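You operate a simulated robot arm through the tools that you are given. There is no shell and no other tool. Be economical: measure what you need, move in short steps, check, and stop when the job is done.

Carry out the task below with a simulated two-armed robot. There is one attempt and no reset: what you move stays moved.

TASK
On the top of the black chest, fold the blue screen cloth in half, so that its two short edges meet.
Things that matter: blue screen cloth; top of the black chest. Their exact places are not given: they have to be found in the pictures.

Only the result counts: the job must be done as asked and must still hold three seconds after the hand-in. Knocking over, shifting, dropping, spilling or breaking anything else fails it. Flat cloth is picked up by pressing the open fingertips on it (5 to 10 N) and closing them slowly along it; thin cloth reads only 2 to 8 mm in the jaws.

THE ROBOT
Two 7-joint arms with two-finger parallel grippers on one trunk, on a base that drives. Base frame: it is fixed to the floor where the robot stands at the start and does not move with it; the origin is under the middle of the robot, x ahead of it, y to its left, z up. Readings come in cm, degrees, newtons and seconds.
The left shoulder is at the start at [6, 18.9, 102.8], the right one opposite. With the tool pointing down near the work surface each hand reaches from about 10 to 64 cm from the robot's upright axis, wherever it stands, measured 20 degrees to its own side. Places, roughly: top of the black chest [60, -10, 70]. Payload 3.43 kg a hand.
The tool frame of a hand sits at the grasp point between the pads (the TCP): z along the fingers, y along the line on which they close. The tips reach 3 cm beyond it. Largest opening 9.4 cm; finger width 2.8, thickness 1; the body of the gripper, 5 by 9.6 cm, starts 5.5 cm behind the TCP.
Orientation is that of the tool frame in the base frame, as a unit quaternion [w, x, y, z]. With the fingers straight down and closing along the base's y, the tool's x points along the base's -x, its y along +y and its z along -z.

THE INTERFACE
- The arms move only by the tool send_rows. It takes "left_series", "right_series" or both (then of equal length, played together; a hand with none holds still); each is a list of rows, each an object of numbers (a shift or turn left out is 0, a gripper value left out holds the last): "x", "y", "z": the shift along the base's x, y, z in units of 40 mm (1.0 is 40 mm); "rx", "ry", "rz": the turn, a rotation vector about the base's x, y, z in units of 4 degrees (1.0 is 4 degrees); "claw": the closure, from 0 (fully open) to 1 (shut). In form: [{"x": .., "y": .., "z": .., "rx": .., "ry": .., "rz": .., "claw": ..}, ...]. A call has 1 to 8 rows; each row shifts and turns the commanded pose from where the row before left it. A call with a number of a shift or a turn outside -1 to 1 is refused whole. Each row takes 0.2 s and may step no farther than 5 cm and 8.6 degrees from the row before; otherwise, or with a gripper value out of range, the whole call is refused. A pose out of reach is approached as far as the arm can. The call stops where the force on the tool passes 40 N (or 10 N more than at its start, if that is more) or the arm is blocked; 0.2 s more then pass. Each finger travels about 15.3 cm/s and halts on what it meets, pressing with about 28 N; the grip force reading is that of the motor and also rises with nothing between the fingers. The clock runs only during rows and for 0.2 s after the last one: add rows that do not move to give the fingers time. The reply holds the time, the measured pose of the TCP, the force on the tool along the base axes, the opening and the grip force, in the units named above and with some noise, with the torque about the TCP (base axes, N m) and any sound that the robot's microphone picked up, and new pictures: "show" is both (left out), scene, wrist or none (wrist: the cameras of the hands that moved).
- Cameras (640 x 400 px; columns grow to the right, rows downward): "scene" is now at [0.66, 0.07, 156.52]; the picture's right is [0.00, -1.00, 0.00], its down [-0.85, -0.00, -0.52] and it looks along [0.52, 0.00, -0.85] (base axes); focal length 263 px, centre (320, 200). "left" rides on the left gripper at [7.6, -1.4, -10.2] in its tool frame; the picture's right is [0.18, 0.98, 0.00], its down [-0.75, 0.14, -0.64] and it looks along [-0.63, 0.12, 0.77] (tool axes); focal length 243 px, centre (320, 200). "right" rides on the right gripper at [7.6, 1.4, -10.2] in its tool frame; the picture's right is [-0.18, 0.98, 0.00], its down [-0.75, -0.14, -0.64] and it looks along [-0.63, -0.12, 0.77] (tool axes); focal length 243 px, centre (320, 200).
- move_column(by): slides the trunk up (or, below 0, down) by that many cm; the arms and the scene camera ride with it, the base frame stays. It gives what a move gives, with no picture.
- steer(legs): drives the robot by 1 to 6 legs, each [ahead, left, turn to the left] in cm, cm and degrees, along the robot's own axes; the way and the turn of a leg run together, so that a leg with both is an arc; at most 150 cm and 180 degrees a leg. The arms and the cameras ride along, it lands a little off, and it stops where it bumps. It gives what a move gives, and a new picture of the scene camera.
- head_to(pan, tilt): turns the head with the scene camera to pan (to the left, within 86 degrees either way) and tilt (down, from -29 to 69), counted from straight ahead of the robot. It gives what a move gives, and a new picture of the scene camera.
- probe_pixels(camera, pixels): for up to 12 pixels [column, row] of the newest picture of that camera ("zoom" is the newest enlarged one), the place [x, y, z] in the base frame of the surface seen there, good to about 0.2 cm. No time passes.
- enlarge(camera, box): a new picture of the part [left, top, right, bottom] of that camera's present view, enlarged. No time passes.
- hand_in(): hands the job in; it is judged then, once.

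Work in short steps. Measure before you move; look again where a grasp or a placing could have gone wrong, and mend it. You have 80 turns and 260 pictures in all, those below and enlarged ones among them. Open the grippers and draw the arms clear of the work before you hand the job in, unless the task says otherwise; then end with one line.

The tools are called after "Request:" as a command line: name --argument value ..., lists and objects as JSON in quotes. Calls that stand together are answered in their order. send_rows: Moves the arms, as the interface text tells. Its arguments: {"type":"object","properties":{"left_series":{"type":"array"},"right_series":{"type":"array"},"show":{"type":"string","enum":["both","scene","wrist","none"]}},"required":[]} The other tools are called the same way: move_column (by) slides the trunk up or down; steer (legs) drives the base; head_to (pan, tilt) turns the head that bears the scene camera; probe_pixels (camera, pixels) gives the place of the surface under pixels of a picture; enlarge (camera, box) takes an enlarged picture of a part of a camera's view; hand_in () hands the job in.

At the start:

```text
t: 0.0
left_eef_pos: [40.94, 4.77, 87.92]
left_orientation: [0.0, 0.0, 1.0, -0.001]
left_force: [0.8, -0.4, 0.2]
left_torque: [0.01, 0.02, 0.03]
left_opening: 9.4
left_grip_force: 0.1
right_eef_pos: [29.91, -28.44, 92.43]
right_orientation: [-0.001, 0.0, 1.0, 0.0]
right_force: [0.1, 0.0, -0.1]
right_torque: [-0.01, -0.02, 0.0]
right_opening: 9.36
right_grip_force: 0.1
trunk travel left (down, up): [-70.0, 29.0]
robot x, y, heading: [0.12, -0.05, 0.1]
head pan, tilt: [0.2, 58.5]
```

scene: 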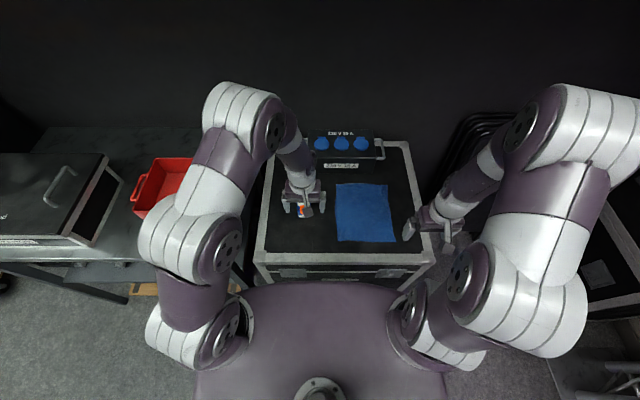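
right: 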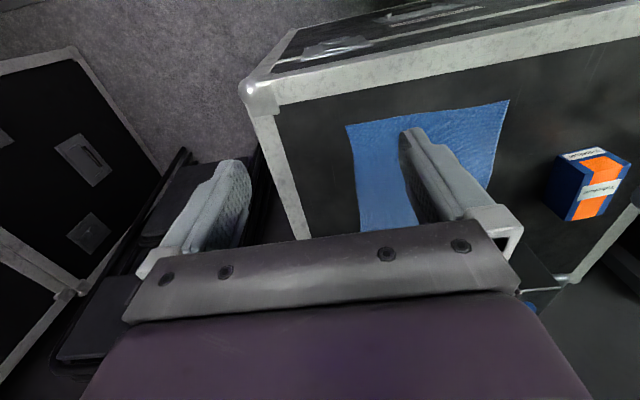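
left: 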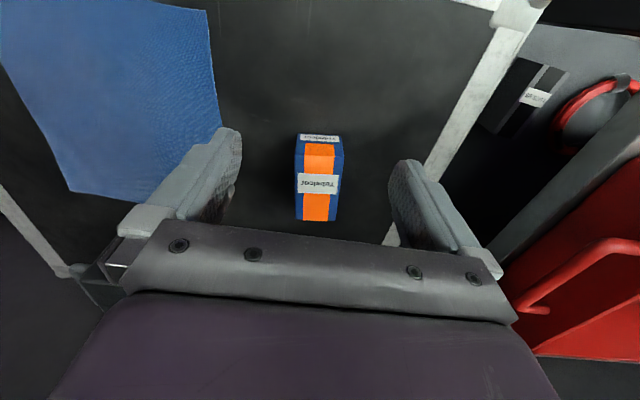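

The cloth is at about px (336-396, 183-242) in the scene. I enlarge it for its corners.

Request:
enlarge --camera "scene" --box '[240, 120, 448, 250]'

Request:
probe_pixels --camera "scene" --pixels '[[338, 185], [386, 186], [394, 240], [338, 239], [365, 212], [362, 252], [300, 240], [304, 208], [340, 165], [410, 160], [268, 240], [425, 240]]'

```text
3.08 times, centred on (344, 185) of scene
```

zoom: 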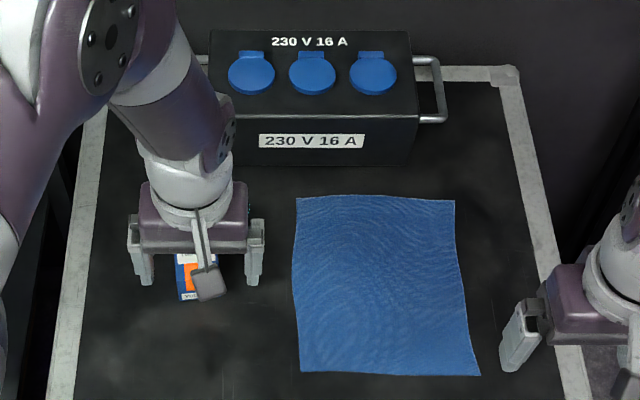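

```text
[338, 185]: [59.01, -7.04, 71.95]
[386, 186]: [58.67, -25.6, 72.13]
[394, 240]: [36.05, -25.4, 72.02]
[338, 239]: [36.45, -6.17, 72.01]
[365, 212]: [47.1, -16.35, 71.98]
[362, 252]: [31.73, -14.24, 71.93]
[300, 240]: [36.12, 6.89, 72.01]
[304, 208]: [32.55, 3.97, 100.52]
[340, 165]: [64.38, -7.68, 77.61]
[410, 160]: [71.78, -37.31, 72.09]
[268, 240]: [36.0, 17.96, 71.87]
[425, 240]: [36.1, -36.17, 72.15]
```

The cloth lies with its short edges along y (near x≈36, far x≈59). I measure the corners and the chest's surroundings more precisely in the zoom.

Request:
probe_pixels --camera "zoom" --pixels '[[300, 199], [453, 203], [477, 374], [303, 371], [390, 373], [375, 199], [294, 280], [464, 280], [303, 382], [340, 160], [190, 290], [520, 355]]'

Request:
steer --legs '[[0, -16, 0]]'

```text
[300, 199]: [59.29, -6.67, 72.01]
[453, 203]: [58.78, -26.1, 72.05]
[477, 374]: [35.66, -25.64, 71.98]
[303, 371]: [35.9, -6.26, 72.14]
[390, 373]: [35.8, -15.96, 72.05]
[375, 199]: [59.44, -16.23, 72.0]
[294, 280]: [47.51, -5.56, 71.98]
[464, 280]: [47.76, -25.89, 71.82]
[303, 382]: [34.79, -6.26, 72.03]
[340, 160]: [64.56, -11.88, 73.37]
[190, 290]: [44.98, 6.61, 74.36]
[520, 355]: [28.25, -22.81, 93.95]
```

```text
t: 1.4
left_eef_pos: [41.02, -11.55, 88.03]
left_orientation: [0.0, 0.001, 1.0, 0.0]
left_force: [0.8, -0.1, 0.7]
left_torque: [0.02, 0.0, 0.02]
left_opening: 9.39
left_grip_force: 0.1
right_eef_pos: [29.75, -44.66, 92.47]
right_orientation: [0.0, 0.002, 1.0, 0.0]
right_force: [0.0, 0.5, -0.4]
right_torque: [0.02, 0.0, 0.0]
right_opening: 9.41
right_grip_force: 0.0
trunk travel left (down, up): [-70.0, 29.0]
robot x, y, heading: [-0.08, -16.27, -0.2]
head pan, tilt: [0.2, 58.5]
```

scene: 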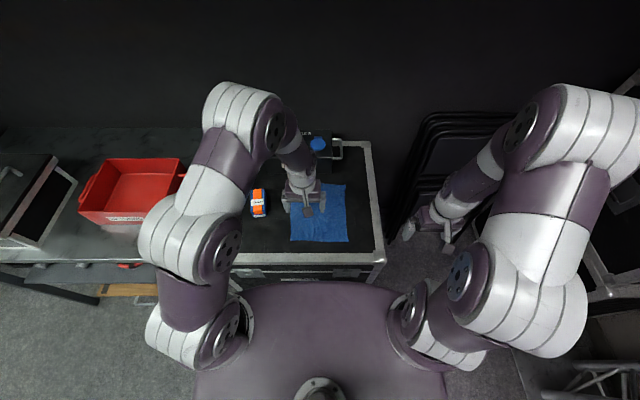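

I bring both hands above the near edge (x≈35.8), left at y=-9.5, right at y=-22.5, fingers half closed, tips about 3 cm above the cloth.

Request:
send_rows --left_series '[{"x": -0.183, "y": 0.073, "z": -0.357, "claw": 0.5}, {"x": -0.183, "y": 0.073, "z": -0.357}, {"x": -0.183, "y": 0.073, "z": -0.357}, {"x": -0.183, "y": 0.073, "z": -0.357}, {"x": -0.183, "y": 0.073, "z": -0.357}, {"x": -0.183, "y": 0.073, "z": -0.357}, {"x": -0.183, "y": 0.073, "z": -0.357}, {}]' --right_series '[{"x": 0.216, "y": 0.79, "z": -0.517, "claw": 0.5}, {"x": 0.216, "y": 0.79, "z": -0.517}, {"x": 0.216, "y": 0.79, "z": -0.517}, {"x": 0.216, "y": 0.79, "z": -0.517}, {"x": 0.216, "y": 0.79, "z": -0.517}, {"x": 0.216, "y": 0.79, "z": -0.517}, {"x": 0.216, "y": 0.79, "z": -0.517}, {}]'

```text
t: 3.2
left_eef_pos: [35.77, -9.55, 77.87]
left_orientation: [0.0, 0.001, 1.0, 0.0]
left_force: [0.7, 0.3, -0.7]
left_torque: [0.03, 0.02, 0.02]
left_opening: 4.72
left_grip_force: 0.0
right_eef_pos: [35.66, -22.54, 77.5]
right_orientation: [-0.001, 0.002, 1.0, 0.001]
right_force: [-0.3, -0.8, 0.6]
right_torque: [-0.01, -0.05, 0.03]
right_opening: 4.7
right_grip_force: 0.1
trunk travel left (down, up): [-70.0, 29.0]
robot x, y, heading: [-0.22, -16.22, -0.2]
head pan, tilt: [0.2, 58.5]
```

scene: 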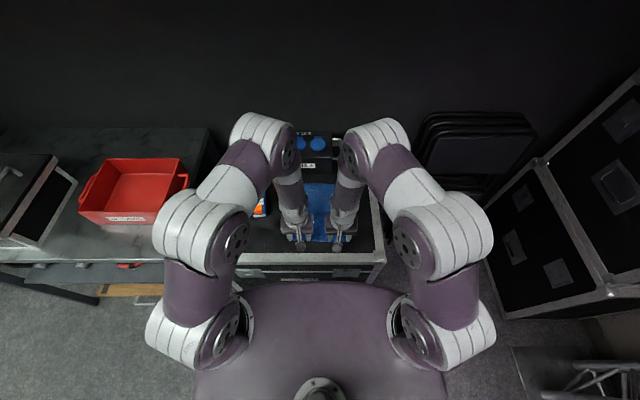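
right: 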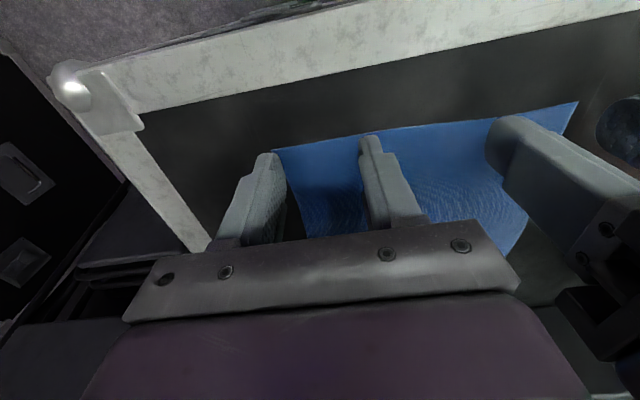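
left: 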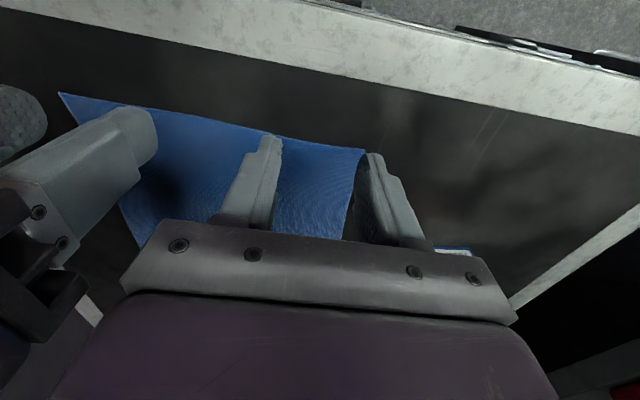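

Outer fingers are right at the side edges, so I narrow the opening to about 3.6 cm and lower gently to near contact.

Request:
send_rows --left_series '[{"claw": 0.62}, {"z": -0.25}, {"z": -0.2}, {"z": -0.17}, {"z": -0.07}, {}]' --right_series '[{"claw": 0.62}, {"z": -0.2}, {"z": -0.17}, {"z": -0.17}, {"z": -0.07}, {}]' --show "wrist"

```text
t: 4.6
left_eef_pos: [35.91, -9.5, 75.13]
left_orientation: [0.0, 0.001, 1.0, 0.0]
left_force: [0.8, 0.4, -0.4]
left_torque: [-0.03, -0.02, -0.02]
left_opening: 3.58
left_grip_force: 0.0
right_eef_pos: [35.67, -22.61, 75.52]
right_orientation: [0.0, 0.002, 1.0, 0.0]
right_force: [1.0, -0.9, 0.0]
right_torque: [-0.03, -0.04, 0.03]
right_opening: 3.56
right_grip_force: 0.0
trunk travel left (down, up): [-70.0, 29.0]
robot x, y, heading: [0.18, -16.25, -0.1]
head pan, tilt: [0.2, 58.5]
```

right: 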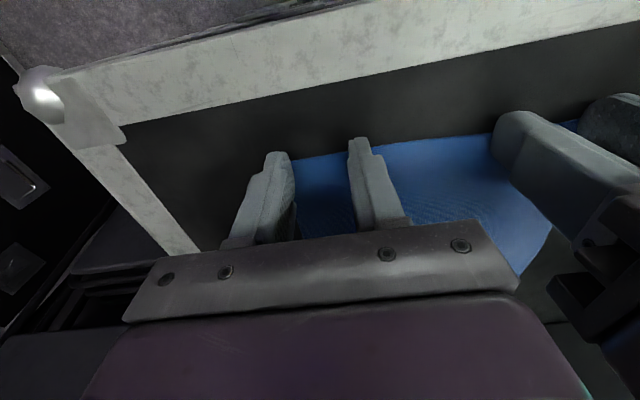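
left: 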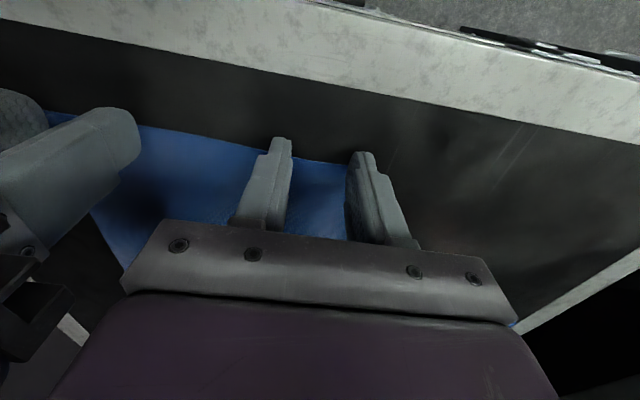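

The outer fingertips still straddle the side edges, so I shift each hand 0.5 cm inward and come down to contact.

Request:
send_rows --left_series '[{"y": -0.12}, {"z": -0.03}, {"z": -0.03}, {}]' --right_series '[{"y": 0.12}, {"z": -0.08}, {"z": -0.08}, {}]' --show "none"

```text
t: 5.6
left_eef_pos: [35.73, -9.91, 75.08]
left_orientation: [0.004, 0.002, 1.0, -0.001]
left_force: [4.8, 0.5, 24.5]
left_torque: [0.28, -0.36, -0.05]
left_opening: 3.56
left_grip_force: 0.0
right_eef_pos: [35.7, -22.05, 75.09]
right_orientation: [0.003, 0.002, 1.0, 0.0]
right_force: [-1.8, 2.2, 21.9]
right_torque: [-0.08, -0.1, -0.01]
right_opening: 3.59
right_grip_force: 0.1
trunk travel left (down, up): [-70.0, 29.0]
robot x, y, heading: [-0.16, -16.03, -0.0]
head pan, tilt: [0.2, 58.5]
```

Both press at about 23 N; I ease off to about 8 N.

Request:
send_rows --left_series '[{"z": 0.03}, {}]' --right_series '[{"z": 0.03}, {}]' --show "none"

```text
t: 6.2
left_eef_pos: [35.76, -10.14, 75.13]
left_orientation: [0.001, 0.001, 1.0, 0.0]
left_force: [3.5, -0.6, 25.7]
left_torque: [0.09, -0.33, -0.01]
left_opening: 3.55
left_grip_force: 0.1
right_eef_pos: [35.68, -22.22, 75.03]
right_orientation: [0.002, 0.001, 1.0, 0.0]
right_force: [1.9, 2.5, 9.8]
right_torque: [-0.02, -0.12, 0.04]
right_opening: 3.57
right_grip_force: 0.2
trunk travel left (down, up): [-70.0, 29.0]
robot x, y, heading: [-0.08, -16.27, -0.1]
head pan, tilt: [0.2, 58.5]
```

Right is at 10 N, left still 25 N; I raise the left a little more.

Request:
send_rows --left_series '[{"z": 0.03}, {}]' --right_series '[{}, {}]' --show "none"

```text
t: 6.8
left_eef_pos: [35.69, -10.01, 75.1]
left_orientation: [-0.001, 0.002, 1.0, 0.0]
left_force: [0.6, -1.6, 4.1]
left_torque: [-0.11, -0.07, -0.01]
left_opening: 3.59
left_grip_force: 0.1
right_eef_pos: [35.76, -22.17, 75.06]
right_orientation: [0.002, 0.001, 1.0, 0.0]
right_force: [-0.3, 0.9, 19.8]
right_torque: [0.0, -0.16, 0.03]
right_opening: 3.54
right_grip_force: 0.0
trunk travel left (down, up): [-70.0, 29.0]
robot x, y, heading: [-0.15, -16.21, -0.4]
head pan, tilt: [0.2, 58.5]
```

Forces hover around the wanted range; I trim slightly and close both slowly.

Request:
send_rows --left_series '[{"z": -0.01, "claw": 0.66}, {"claw": 0.71}, {"claw": 0.76}, {"claw": 0.81}, {"claw": 0.86}, {"claw": 0.91}, {"claw": 0.96}, {"claw": 1.0}]' --right_series '[{"z": 0.015, "claw": 0.66}, {"claw": 0.71}, {"claw": 0.76}, {"claw": 0.81}, {"claw": 0.86}, {"claw": 0.91}, {"claw": 0.96}, {"claw": 1.0}]'

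```text
t: 8.6
left_eef_pos: [35.75, -10.01, 75.14]
left_orientation: [0.0, 0.002, 1.0, -0.001]
left_force: [-0.2, -1.1, 1.6]
left_torque: [-0.06, -0.02, -0.02]
left_opening: 0.0
left_grip_force: 27.6
right_eef_pos: [35.78, -21.98, 75.28]
right_orientation: [0.001, 0.002, 1.0, 0.001]
right_force: [-0.6, 0.8, 9.7]
right_torque: [0.05, -0.04, 0.06]
right_opening: 0.13
right_grip_force: 28.3
trunk travel left (down, up): [-70.0, 29.0]
robot x, y, heading: [-0.06, -15.96, -0.2]
head pan, tilt: [0.2, 58.5]
```

scene: 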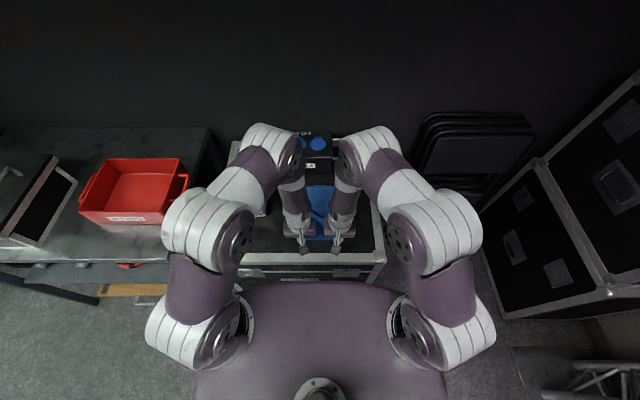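
right: 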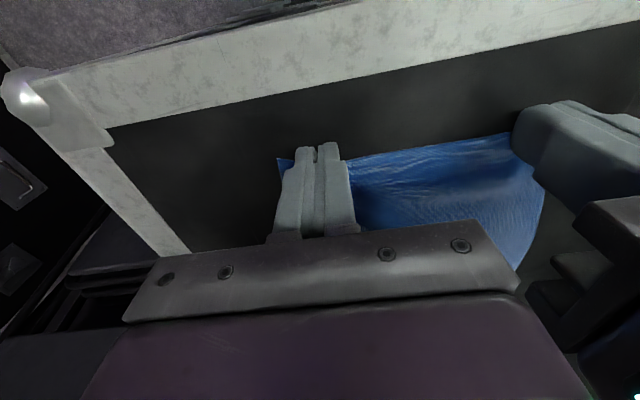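
left: 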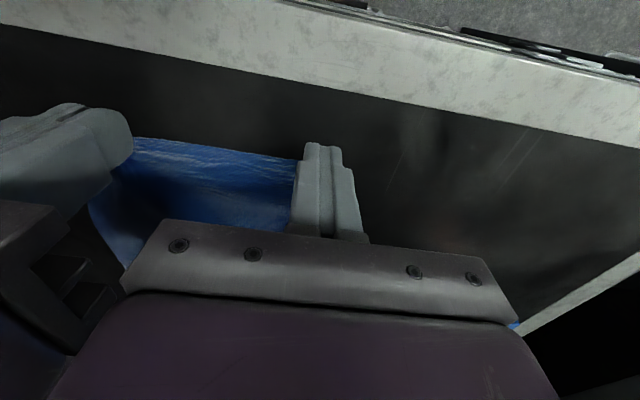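

Left reads 0.0 (missed), right 1.3 mm (doubtful). I lift both 2 cm to see what is held.

Request:
send_rows --left_series '[{"z": 0.25}, {"z": 0.25}, {}]' --right_series '[{"z": 0.25}, {"z": 0.25}, {}]' --show "wrist"

```text
t: 9.4
left_eef_pos: [35.91, -9.93, 77.25]
left_orientation: [-0.001, 0.002, 1.0, -0.001]
left_force: [-0.8, 0.1, 0.3]
left_torque: [0.01, 0.01, 0.0]
left_opening: 0.0
left_grip_force: 27.6
right_eef_pos: [35.66, -22.12, 77.11]
right_orientation: [0.0, 0.001, 1.0, 0.0]
right_force: [-0.3, 1.5, 0.3]
right_torque: [0.02, 0.05, 0.01]
right_opening: 0.09
right_grip_force: 27.9
trunk travel left (down, up): [-70.0, 29.0]
robot x, y, heading: [0.1, -16.47, -0.2]
head pan, tilt: [0.2, 58.5]
```

right: 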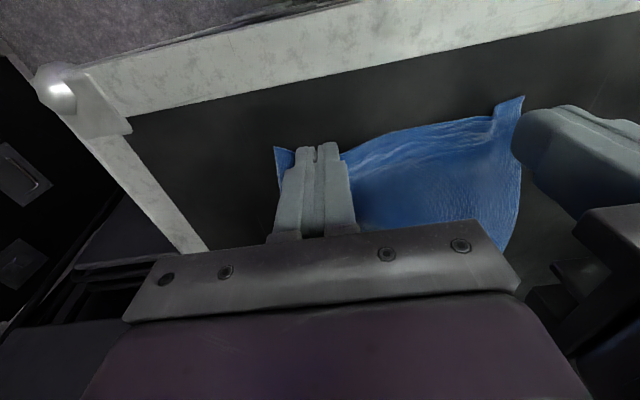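
left: 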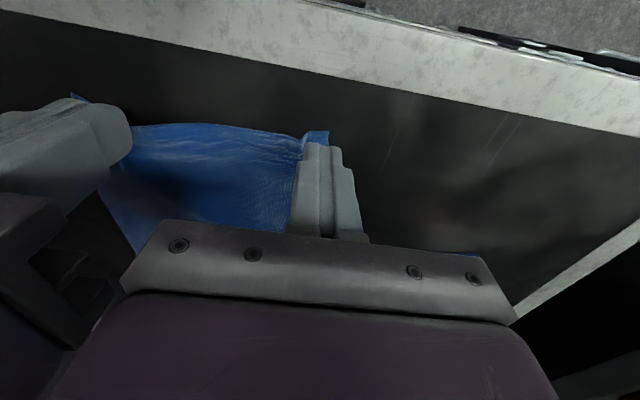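

The right appears to hold; the left also seems to have a ruck raised at its tips. I lift 3 cm more to confirm.

Request:
send_rows --left_series '[{"z": 0.25}, {"z": 0.25}, {"z": 0.25}, {}]' --right_series '[{"z": 0.25}, {"z": 0.25}, {"z": 0.25}, {}]' --show "wrist"

Request:
enlarge --camera "scene" --box '[240, 140, 400, 270]'

```text
t: 10.4
left_eef_pos: [35.85, -9.82, 80.22]
left_orientation: [0.0, 0.001, 1.0, 0.0]
left_force: [0.3, 0.2, -0.7]
left_torque: [-0.01, 0.01, -0.01]
left_opening: 0.01
left_grip_force: 28.3
right_eef_pos: [35.8, -22.15, 80.03]
right_orientation: [0.0, 0.002, 1.0, 0.0]
right_force: [-0.5, -0.1, -1.1]
right_torque: [0.05, 0.02, 0.01]
right_opening: 0.12
right_grip_force: 28.0
trunk travel left (down, up): [-70.0, 29.0]
robot x, y, heading: [0.16, -16.36, -0.1]
head pan, tilt: [0.2, 58.5]
```

right: 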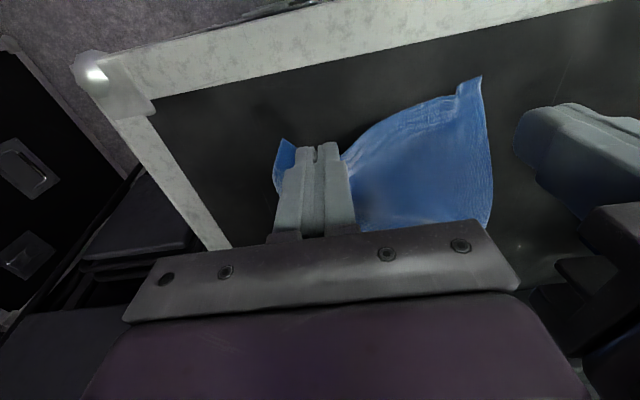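
left: 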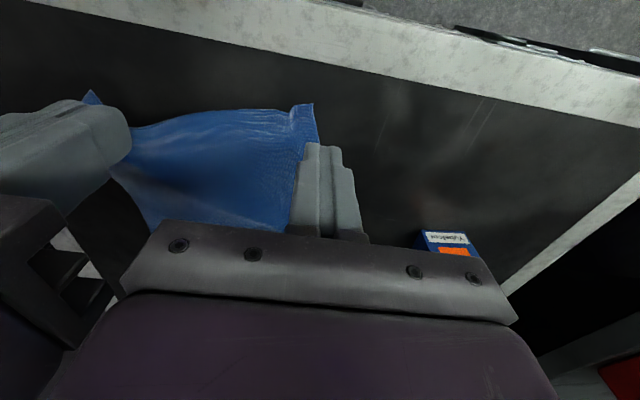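

```text
3.08 times, centred on (320, 205) of scene
```

zoom: 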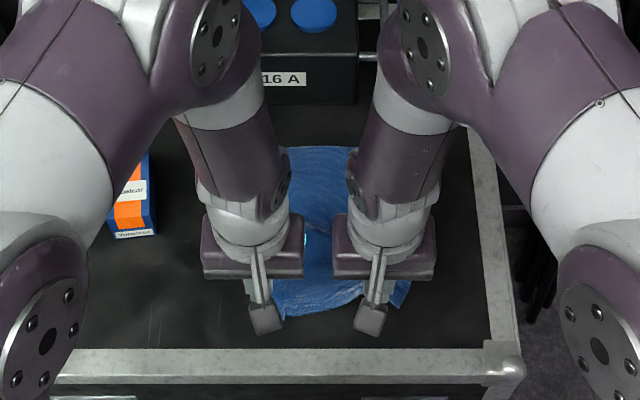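

Right holds the cloth; left does not. I lower the right back to the surface, opening the left above its corner.

Request:
send_rows --left_series '[{"claw": 0.6}, {}, {}, {"y": 0.1}, {}, {}]' --right_series '[{"z": -0.25}, {"z": -0.25}, {"z": -0.25}, {"z": -0.25}, {"z": -0.17}, {}]' --show "wrist"

```text
t: 11.8
left_eef_pos: [35.94, -9.52, 80.13]
left_orientation: [0.0, 0.002, 1.0, 0.0]
left_force: [-0.1, -0.2, 0.4]
left_torque: [-0.03, 0.02, -0.01]
left_opening: 3.77
left_grip_force: 0.0
right_eef_pos: [36.05, -21.89, 75.3]
right_orientation: [0.001, 0.002, 1.0, 0.001]
right_force: [0.3, 0.0, 0.6]
right_torque: [0.03, 0.0, 0.02]
right_opening: 0.14
right_grip_force: 27.8
trunk travel left (down, up): [-70.0, 29.0]
robot x, y, heading: [0.22, -15.84, -0.2]
head pan, tilt: [0.2, 58.5]
```

right: 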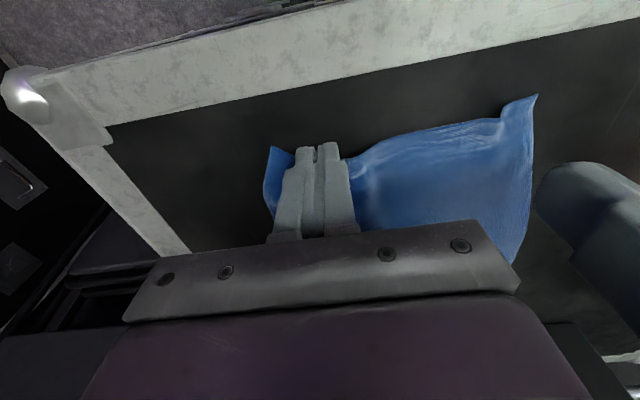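
left: 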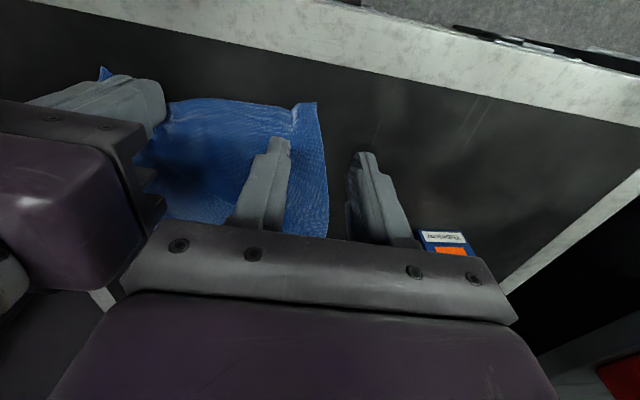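

In the left view the left corner carries a standing ruck at about (303,110). I probe the near-left corner area.

Request:
probe_pixels --camera "left" --pixels '[[314, 106], [300, 108], [318, 130], [324, 180], [308, 150], [293, 125], [270, 108], [230, 110], [200, 105]]'

Request:
enlarge --camera "left" --box '[160, 80, 360, 205]'

```text
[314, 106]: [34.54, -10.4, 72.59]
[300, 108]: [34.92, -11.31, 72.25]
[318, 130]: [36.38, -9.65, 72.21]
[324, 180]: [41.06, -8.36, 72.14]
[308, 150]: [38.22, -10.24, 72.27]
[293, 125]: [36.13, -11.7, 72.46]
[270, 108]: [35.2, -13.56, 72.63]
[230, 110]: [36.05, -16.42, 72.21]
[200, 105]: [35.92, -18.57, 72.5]
```

```text
3.20 times, centred on (260, 142) of left
```

zoom: 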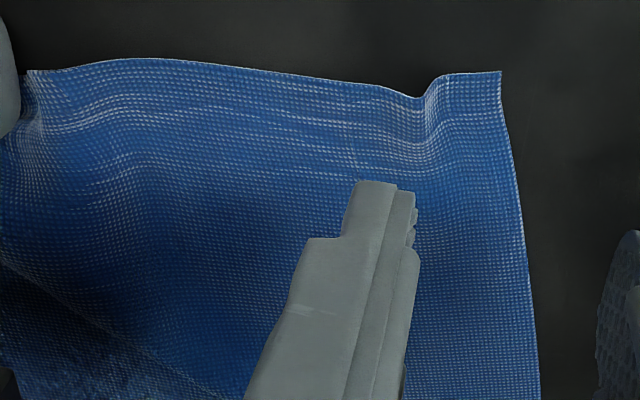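

The left corner has been dragged to y≈-10.4. With the right hand anchoring, I close the left, press at (37,-11) and will drag it outward (+y) to straighten the edge.

Request:
send_rows --left_series '[{"claw": 1.0}, {"x": 0.26, "y": -0.37}, {"z": -0.4}, {"z": -0.4}, {"z": -0.3}, {"z": -0.13}, {"z": -0.05}, {}]' --show "none"

```text
t: 13.6
left_eef_pos: [37.05, -11.16, 75.1]
left_orientation: [0.002, 0.001, 1.0, -0.001]
left_force: [0.7, 3.9, 20.5]
left_torque: [0.18, 0.16, -0.04]
left_opening: 0.0
left_grip_force: 28.0
right_eef_pos: [35.66, -21.9, 75.45]
right_orientation: [0.001, 0.002, 1.0, 0.001]
right_force: [-0.3, 0.8, -0.1]
right_torque: [-0.01, 0.01, 0.01]
right_opening: 0.1
right_grip_force: 27.3
trunk travel left (down, up): [-70.0, 29.0]
robot x, y, heading: [0.18, -15.92, -0.0]
head pan, tilt: [0.2, 58.5]
```

Contact at 20 N; I drag 3.6 cm in +y slowly with slightly less pressure, then look.

Request:
send_rows --left_series '[{"y": 0.15, "z": 0.015}, {"y": 0.15}, {"y": 0.15}, {"y": 0.15}, {"y": 0.15}, {"y": 0.15}, {}]' --show "wrist"

Request:
enlarge --camera "right" --box '[240, 60, 600, 285]'

```text
t: 15.2
left_eef_pos: [37.05, -7.48, 75.11]
left_orientation: [0.0, 0.001, 1.0, -0.001]
left_force: [-0.8, -8.5, 14.5]
left_torque: [-0.24, 0.09, 0.07]
left_opening: 0.01
left_grip_force: 27.8
right_eef_pos: [35.74, -21.93, 75.34]
right_orientation: [0.001, 0.002, 1.0, 0.0]
right_force: [-0.6, 8.1, -1.4]
right_torque: [0.24, 0.03, 0.14]
right_opening: 0.09
right_grip_force: 27.7
trunk travel left (down, up): [-70.0, 29.0]
robot x, y, heading: [-0.17, -16.07, -0.4]
head pan, tilt: [0.2, 58.5]
```

left: 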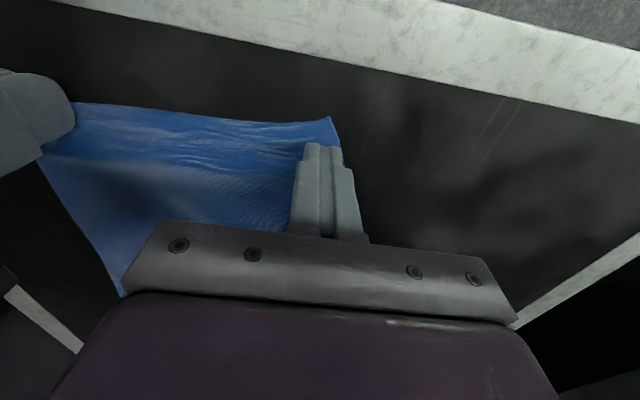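

```text
1.78 times, centred on (420, 172) of right
```

zoom: 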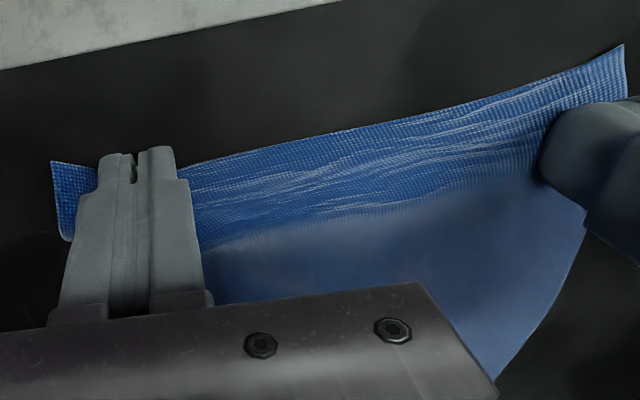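

The edge is taut again. I lift the left, open to 3 cm centred at y≈-9, and press again with a bit more coverage.

Request:
send_rows --left_series '[{"z": 0.15}, {"z": 0.2, "y": -0.2, "claw": 0.68}, {"y": -0.2, "x": -0.2}, {}, {"z": -0.25}, {"z": -0.1}, {}]' --show "wrist"

```text
t: 16.8
left_eef_pos: [36.19, -9.17, 75.01]
left_orientation: [0.001, 0.001, 1.0, 0.0]
left_force: [0.1, 0.1, 10.7]
left_torque: [-0.09, 0.05, 0.02]
left_opening: 3.01
left_grip_force: 0.0
right_eef_pos: [35.81, -21.92, 75.42]
right_orientation: [0.001, 0.002, 1.0, -0.001]
right_force: [0.3, 0.2, -0.9]
right_torque: [0.0, -0.01, 0.0]
right_opening: 0.06
right_grip_force: 28.0
trunk travel left (down, up): [-70.0, 29.0]
robot x, y, heading: [-0.25, -16.24, -0.1]
head pan, tilt: [0.2, 58.5]
```

left: 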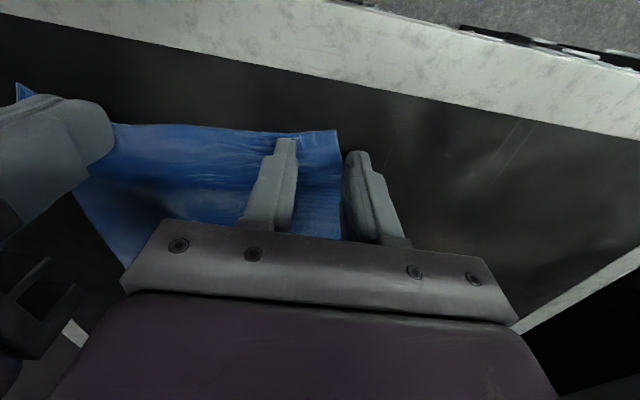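

The outer finger is just off the side edge. I lift 0.5 cm, shift 1.2 cm inward and press again.

Request:
send_rows --left_series '[{"z": 0.15}, {"y": -0.3}, {"z": -0.1}, {"z": -0.05}, {}]' --show "wrist"

```text
t: 18.0
left_eef_pos: [36.08, -10.35, 75.22]
left_orientation: [0.0, 0.001, 1.0, 0.0]
left_force: [0.1, 0.3, 0.2]
left_torque: [-0.01, -0.01, 0.0]
left_opening: 2.99
left_grip_force: 0.1
right_eef_pos: [35.88, -21.92, 75.36]
right_orientation: [-0.001, 0.002, 1.0, 0.0]
right_force: [-0.4, -0.7, 0.6]
right_torque: [-0.02, 0.03, -0.01]
right_opening: 0.07
right_grip_force: 28.5
trunk travel left (down, up): [-70.0, 29.0]
robot x, y, heading: [-0.2, -16.24, -0.3]
head pan, tilt: [0.2, 58.5]
```

left: 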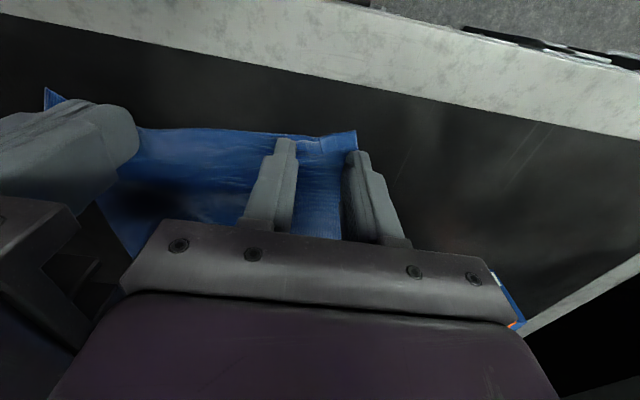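

Now the outer finger sits on the cloth. I press down a bit (about 10 N) and close slowly, feeding slightly downward as they close.

Request:
send_rows --left_series '[{"z": -0.06}, {"z": -0.02, "claw": 0.73}, {"claw": 0.78}, {"claw": 0.83}, {"claw": 0.88, "z": -0.01}, {"claw": 0.93}, {"claw": 0.97}, {"claw": 1.0}]' --show "wrist"

```text
t: 18.8
left_eef_pos: [36.24, -10.42, 75.12]
left_orientation: [0.005, 0.002, 1.0, -0.002]
left_force: [-4.1, -0.9, 26.2]
left_torque: [0.14, 0.27, 0.05]
left_opening: 2.01
left_grip_force: 0.1
right_eef_pos: [35.76, -21.92, 75.38]
right_orientation: [0.0, 0.002, 1.0, 0.0]
right_force: [0.2, -0.1, 0.3]
right_torque: [-0.01, 0.02, 0.02]
right_opening: 0.09
right_grip_force: 28.1
trunk travel left (down, up): [-70.0, 29.0]
robot x, y, heading: [0.27, -16.02, -0.4]
head pan, tilt: [0.2, 58.5]
stopped in row 3 (left hand): the force on the tool passed its limit (the readings are from after the stop); the commanded pose is now the measured one
```

left: 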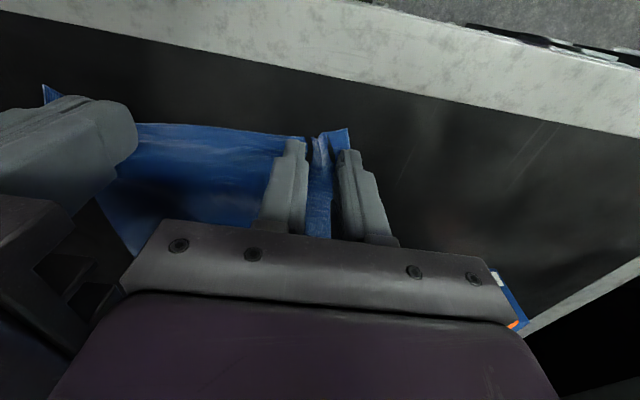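

A ruck is forming between the fingers at (322,145). I finish closing slowly at the present height.

Request:
send_rows --left_series '[{"claw": 0.82}, {"claw": 0.86}, {"claw": 0.9}, {"claw": 0.93}, {"claw": 0.96}, {"claw": 1.0}, {}, {}]' --show "wrist"

```text
t: 20.0
left_eef_pos: [36.4, -10.47, 75.18]
left_orientation: [0.006, 0.002, 1.0, -0.002]
left_force: [-3.2, -0.9, 23.2]
left_torque: [-0.01, 0.19, -0.02]
left_opening: 0.2
left_grip_force: 27.5
right_eef_pos: [35.65, -22.01, 75.48]
right_orientation: [0.001, 0.002, 1.0, 0.0]
right_force: [0.0, 1.6, 0.3]
right_torque: [0.01, 0.03, 0.03]
right_opening: 0.13
right_grip_force: 28.0
trunk travel left (down, up): [-70.0, 29.0]
robot x, y, heading: [0.11, -16.18, -0.2]
head pan, tilt: [0.2, 58.5]
stopped in row 6 (left hand): the force on the tool passed its limit (the readings are from after the stop); the commanded pose is now the measured one
```

left: 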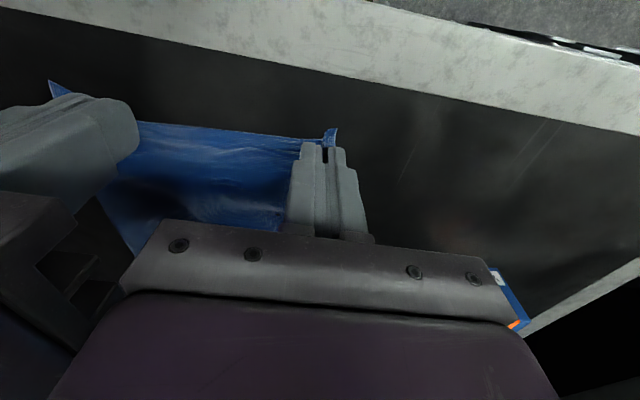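

Left opening reads 2 mm with cloth in it. I lift both 5 cm to confirm both grips.

Request:
send_rows --left_series '[{"claw": 1.0}, {"z": 0.25}, {"z": 0.25}, {"z": 0.25}, {"z": 0.25}, {"z": 0.25}, {}]' --right_series '[{}, {"z": 0.25}, {"z": 0.25}, {"z": 0.25}, {"z": 0.25}, {"z": 0.25}, {}]' --show "wrist"

```text
t: 21.6
left_eef_pos: [36.46, -10.39, 80.09]
left_orientation: [0.005, 0.001, 1.0, -0.002]
left_force: [0.1, -2.7, 0.0]
left_torque: [-0.06, 0.0, -0.02]
left_opening: 0.18
left_grip_force: 28.2
right_eef_pos: [35.91, -22.0, 80.25]
right_orientation: [0.0, 0.001, 1.0, 0.0]
right_force: [0.2, 1.8, -0.2]
right_torque: [0.06, 0.02, 0.02]
right_opening: 0.06
right_grip_force: 28.4
trunk travel left (down, up): [-70.0, 29.0]
robot x, y, heading: [-0.32, -15.77, -0.1]
head pan, tilt: [0.2, 58.5]
```

right: 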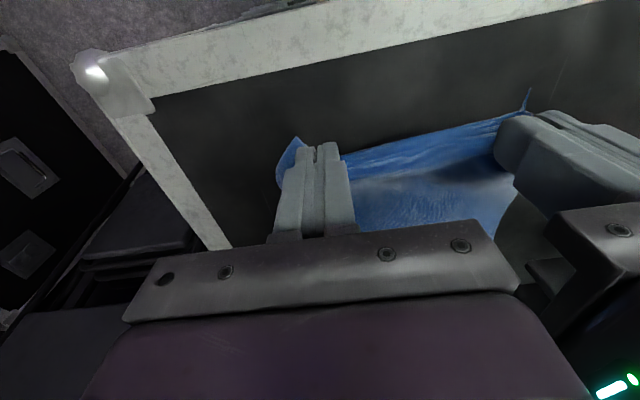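
left: 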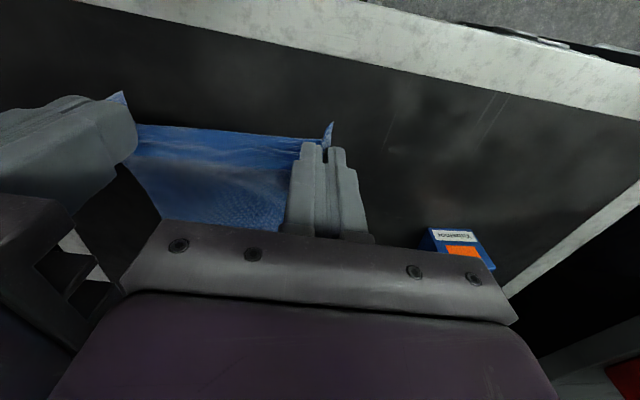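

Both grips hold, edge taut. I carry the edge forward over the cloth on a low arc to x≈51.

Request:
send_rows --left_series '[{"x": 0.5, "z": 0.4}, {"x": 0.5, "z": 0.3}, {"x": 0.55, "z": 0.2}, {"x": 0.55}, {"x": 0.55, "z": -0.1}, {"x": 0.55, "z": -0.2}, {"x": 0.5, "z": -0.2}, {}]' --right_series '[{"x": 0.5, "z": 0.4}, {"x": 0.55, "z": 0.3}, {"x": 0.55, "z": 0.2}, {"x": 0.55}, {"x": 0.55, "z": -0.1}, {"x": 0.55, "z": -0.2}, {"x": 0.55, "z": -0.2}, {}]'

Request:
enlarge --camera "scene" --box '[240, 120, 400, 250]'

```text
t: 23.4
left_eef_pos: [51.3, -10.6, 81.65]
left_orientation: [0.005, 0.002, 1.0, -0.002]
left_force: [0.7, -1.1, 0.7]
left_torque: [-0.01, -0.04, 0.0]
left_opening: 0.16
left_grip_force: 27.4
right_eef_pos: [51.08, -21.8, 81.88]
right_orientation: [0.001, 0.001, 1.0, 0.0]
right_force: [0.7, 0.3, 1.3]
right_torque: [0.01, 0.03, 0.0]
right_opening: 0.09
right_grip_force: 27.9
trunk travel left (down, up): [-70.0, 29.0]
robot x, y, heading: [-0.13, -16.35, -0.3]
head pan, tilt: [0.2, 58.5]
```

scene: 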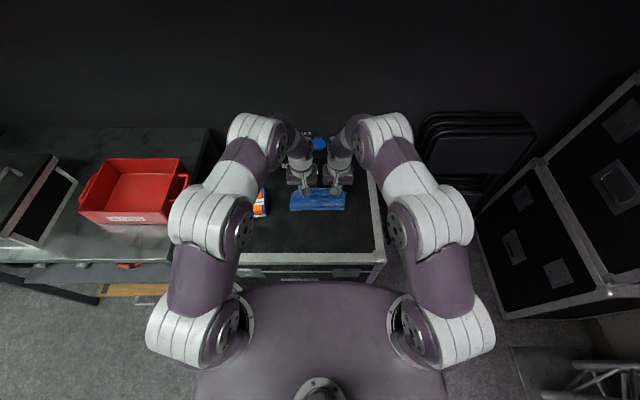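
right: 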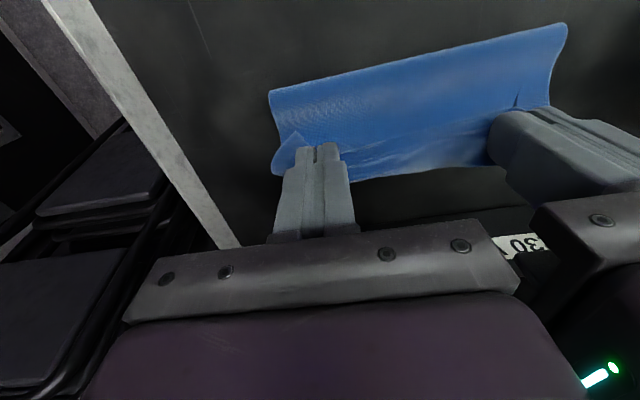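
left: 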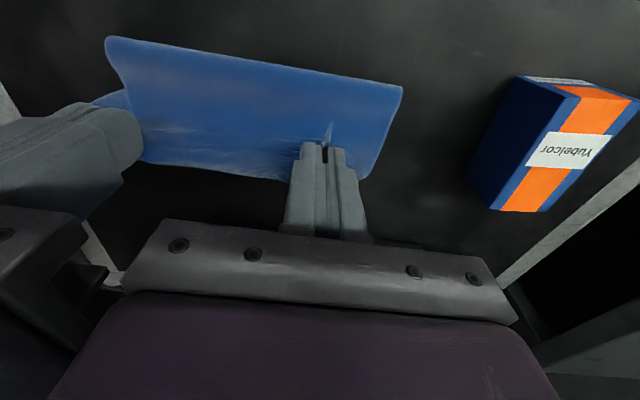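

```text
3.08 times, centred on (320, 185) of scene
```

zoom: 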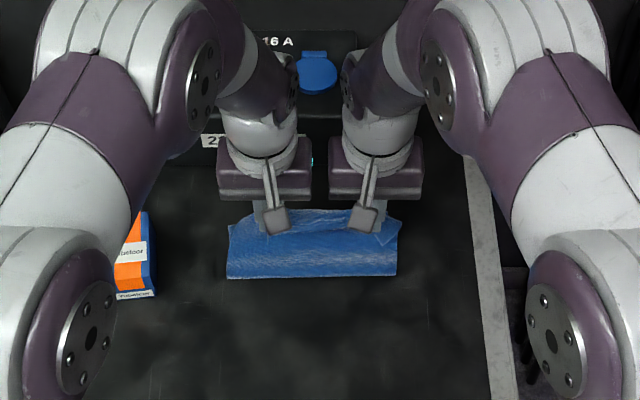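

The fold hangs well. I probe the fold line and the part on the surface.

Request:
probe_pixels --camera "right" --pixels '[[272, 92], [420, 58], [560, 28], [290, 140], [300, 175], [380, 175], [450, 168], [550, 95]]'

Request:
probe_pixels --camera "left" --pixels '[[398, 90], [260, 60], [110, 42], [328, 130], [250, 172], [180, 163], [370, 170]]'

```text
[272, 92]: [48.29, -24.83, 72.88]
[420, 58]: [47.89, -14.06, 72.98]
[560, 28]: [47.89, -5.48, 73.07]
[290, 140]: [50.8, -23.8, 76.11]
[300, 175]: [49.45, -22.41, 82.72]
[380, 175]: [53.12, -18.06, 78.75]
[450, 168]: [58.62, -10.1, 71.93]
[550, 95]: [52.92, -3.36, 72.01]
```

```text
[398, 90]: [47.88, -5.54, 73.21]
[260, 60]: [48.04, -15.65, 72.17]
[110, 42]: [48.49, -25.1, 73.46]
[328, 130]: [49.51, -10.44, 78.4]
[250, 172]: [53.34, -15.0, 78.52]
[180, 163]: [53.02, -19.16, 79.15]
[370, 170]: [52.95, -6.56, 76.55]
```

Fold line at x≈48, consistent with half. I continue to x≈58.5 and lower the tips to about 2 cm above the chest.

Request:
send_rows --left_series '[{"x": 0.45, "z": -0.15}, {"x": 0.45, "z": -0.2}, {"x": 0.45, "z": -0.3}, {"x": 0.3, "z": -0.3}, {"x": 0.15, "z": -0.2}, {}]' --right_series '[{"x": 0.45, "z": -0.15}, {"x": 0.45, "z": -0.2}, {"x": 0.45, "z": -0.3}, {"x": 0.3, "z": -0.35}, {"x": 0.15, "z": -0.2}, {}]'

Request:
enlarge --camera "left" --box '[60, 0, 460, 250]'

Request:
enlarge --camera "right" --box '[220, 0, 620, 250]'

```text
t: 24.8
left_eef_pos: [58.17, -10.42, 77.16]
left_orientation: [0.004, 0.001, 1.0, -0.002]
left_force: [-0.2, -1.9, -0.5]
left_torque: [-0.06, 0.01, 0.03]
left_opening: 0.19
left_grip_force: 27.7
right_eef_pos: [58.19, -22.1, 77.19]
right_orientation: [0.0, 0.002, 1.0, 0.0]
right_force: [0.1, 2.0, -0.9]
right_torque: [0.04, 0.0, 0.02]
right_opening: 0.08
right_grip_force: 27.8
trunk travel left (down, up): [-70.0, 29.0]
robot x, y, heading: [-0.02, -16.2, -0.1]
head pan, tilt: [0.2, 58.5]
```

scene: 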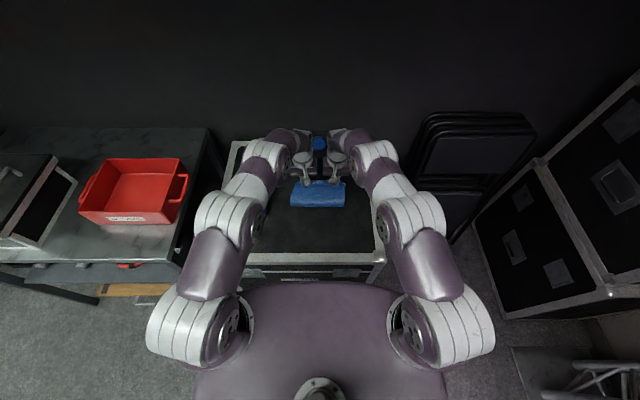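
right: 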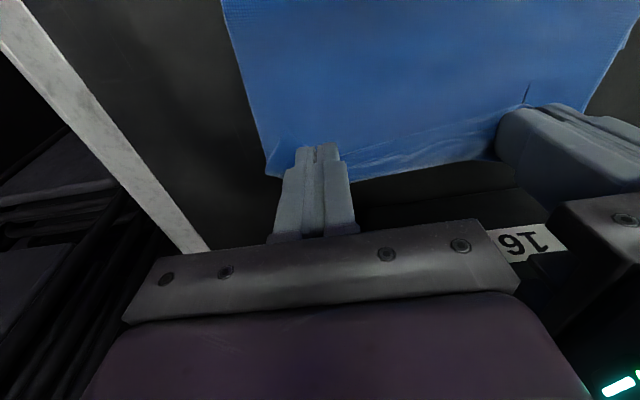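
left: 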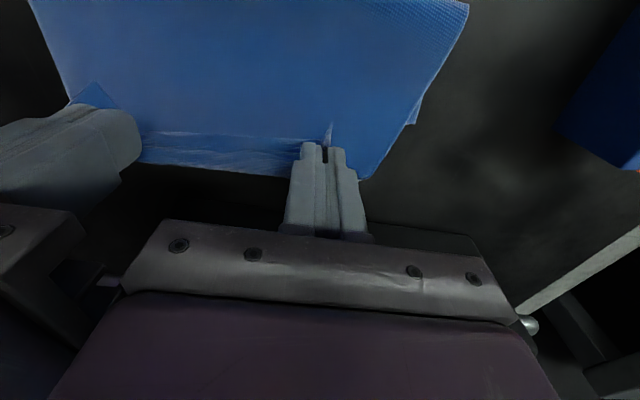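

```text
1.60 times, centred on (260, 125) of left
```

zoom: 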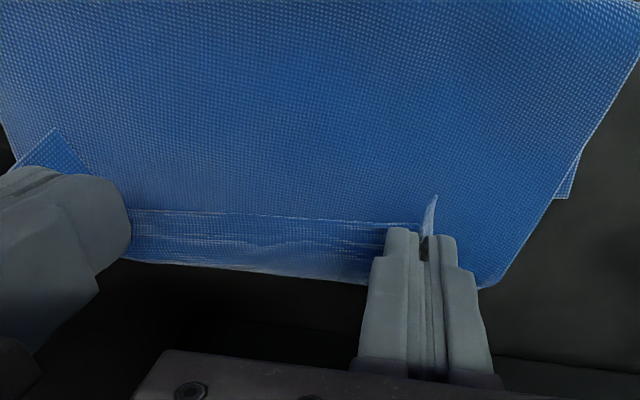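

```text
1.60 times, centred on (420, 125) of right
```

zoom: 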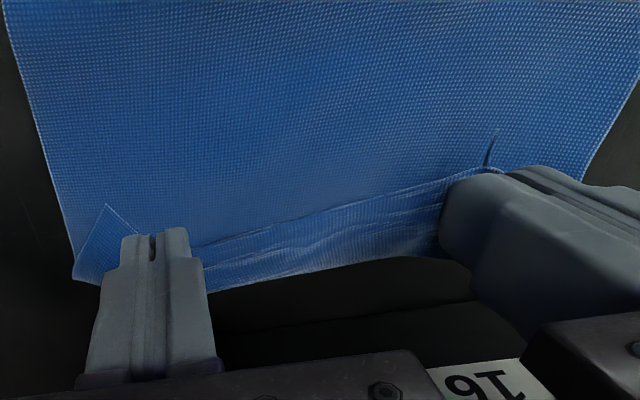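

As expected the edge is curled on top toward the robot at the grips. I probe the bottom far corner and lower the hands further.

Request:
probe_pixels --camera "left" --pixels '[[414, 122], [407, 124], [330, 125], [280, 140], [260, 172], [200, 165], [410, 60]]'

Request:
send_rows --left_series '[{"x": 0.15, "z": -0.2}, {"x": 0.05, "z": -0.15}, {}]' --right_series '[{"x": 0.15, "z": -0.2}, {"x": 0.05, "z": -0.15}, {}]' --show "none"

```text
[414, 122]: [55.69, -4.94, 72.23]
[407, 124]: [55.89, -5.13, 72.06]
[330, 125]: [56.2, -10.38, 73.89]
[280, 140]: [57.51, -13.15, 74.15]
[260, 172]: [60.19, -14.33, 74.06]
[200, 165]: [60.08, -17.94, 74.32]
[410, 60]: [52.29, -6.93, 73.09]
```

```text
t: 25.6
left_eef_pos: [59.25, -10.47, 75.64]
left_orientation: [0.005, 0.002, 1.0, -0.003]
left_force: [0.2, -2.0, 0.4]
left_torque: [-0.12, -0.05, 0.03]
left_opening: 0.16
left_grip_force: 28.2
right_eef_pos: [59.08, -22.01, 75.77]
right_orientation: [-0.001, 0.002, 1.0, -0.001]
right_force: [-0.2, 4.2, 0.6]
right_torque: [0.08, 0.05, 0.05]
right_opening: 0.11
right_grip_force: 28.2
trunk travel left (down, up): [-70.0, 29.0]
robot x, y, heading: [0.03, -16.4, -0.3]
head pan, tilt: [0.2, 58.5]
```

I open both slowly, then lift straight up to see how the edge lies.

Request:
send_rows --left_series '[{"claw": 0.85}, {"claw": 0.7}, {}, {"z": 0.3}, {"z": 0.5}, {"z": 0.7}, {"z": 0.9}, {"z": 0.9}]' --right_series '[{"claw": 0.85}, {"claw": 0.7}, {}, {"z": 0.3}, {"z": 0.5}, {"z": 0.7}, {"z": 0.9}, {"z": 0.9}]'

Request:
enlarge --camera "left" --box '[60, 0, 460, 250]'

Request:
enlarge --camera "scene" --box '[240, 120, 400, 250]'

```text
t: 27.4
left_eef_pos: [59.12, -10.5, 88.97]
left_orientation: [0.004, 0.002, 1.0, -0.002]
left_force: [-0.7, -0.4, 1.0]
left_torque: [-0.02, -0.01, -0.02]
left_opening: 2.83
left_grip_force: 0.0
right_eef_pos: [59.15, -21.8, 89.09]
right_orientation: [0.0, 0.002, 1.0, 0.0]
right_force: [0.3, 0.8, 0.0]
right_torque: [-0.01, 0.02, 0.01]
right_opening: 2.85
right_grip_force: 0.1
trunk travel left (down, up): [-70.0, 29.0]
robot x, y, heading: [-0.19, -16.0, -0.2]
head pan, tilt: [0.2, 58.5]
```

scene: 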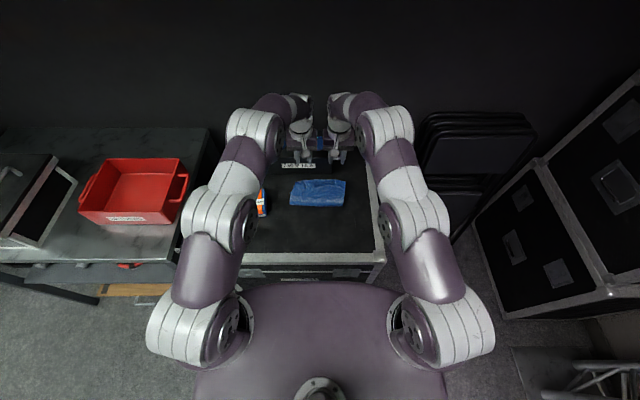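
right: 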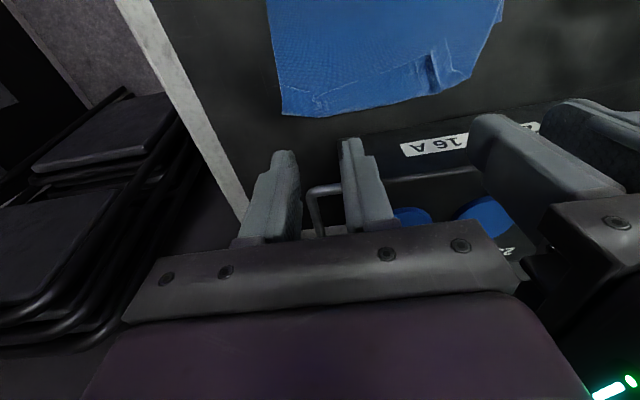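
left: 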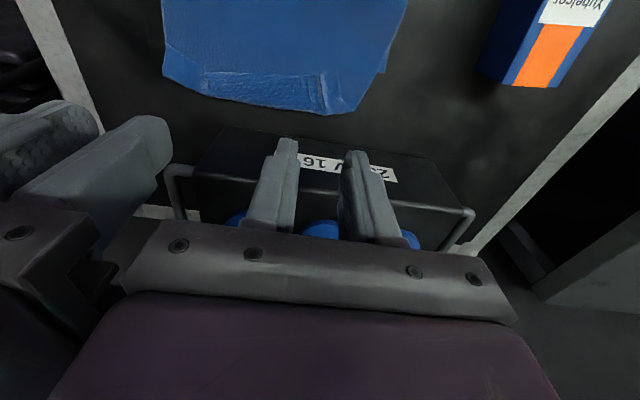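

```text
1.60 times, centred on (260, 125) of left
```

zoom: 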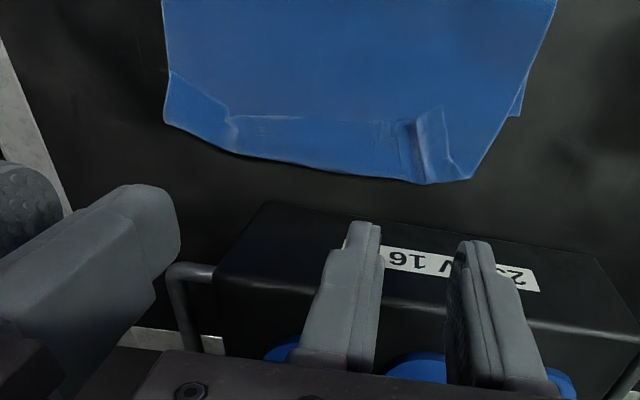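

```text
3.08 times, centred on (320, 185) of scene
```

zoom: 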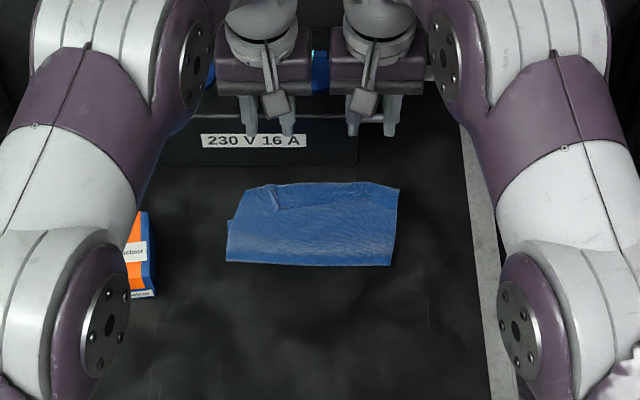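

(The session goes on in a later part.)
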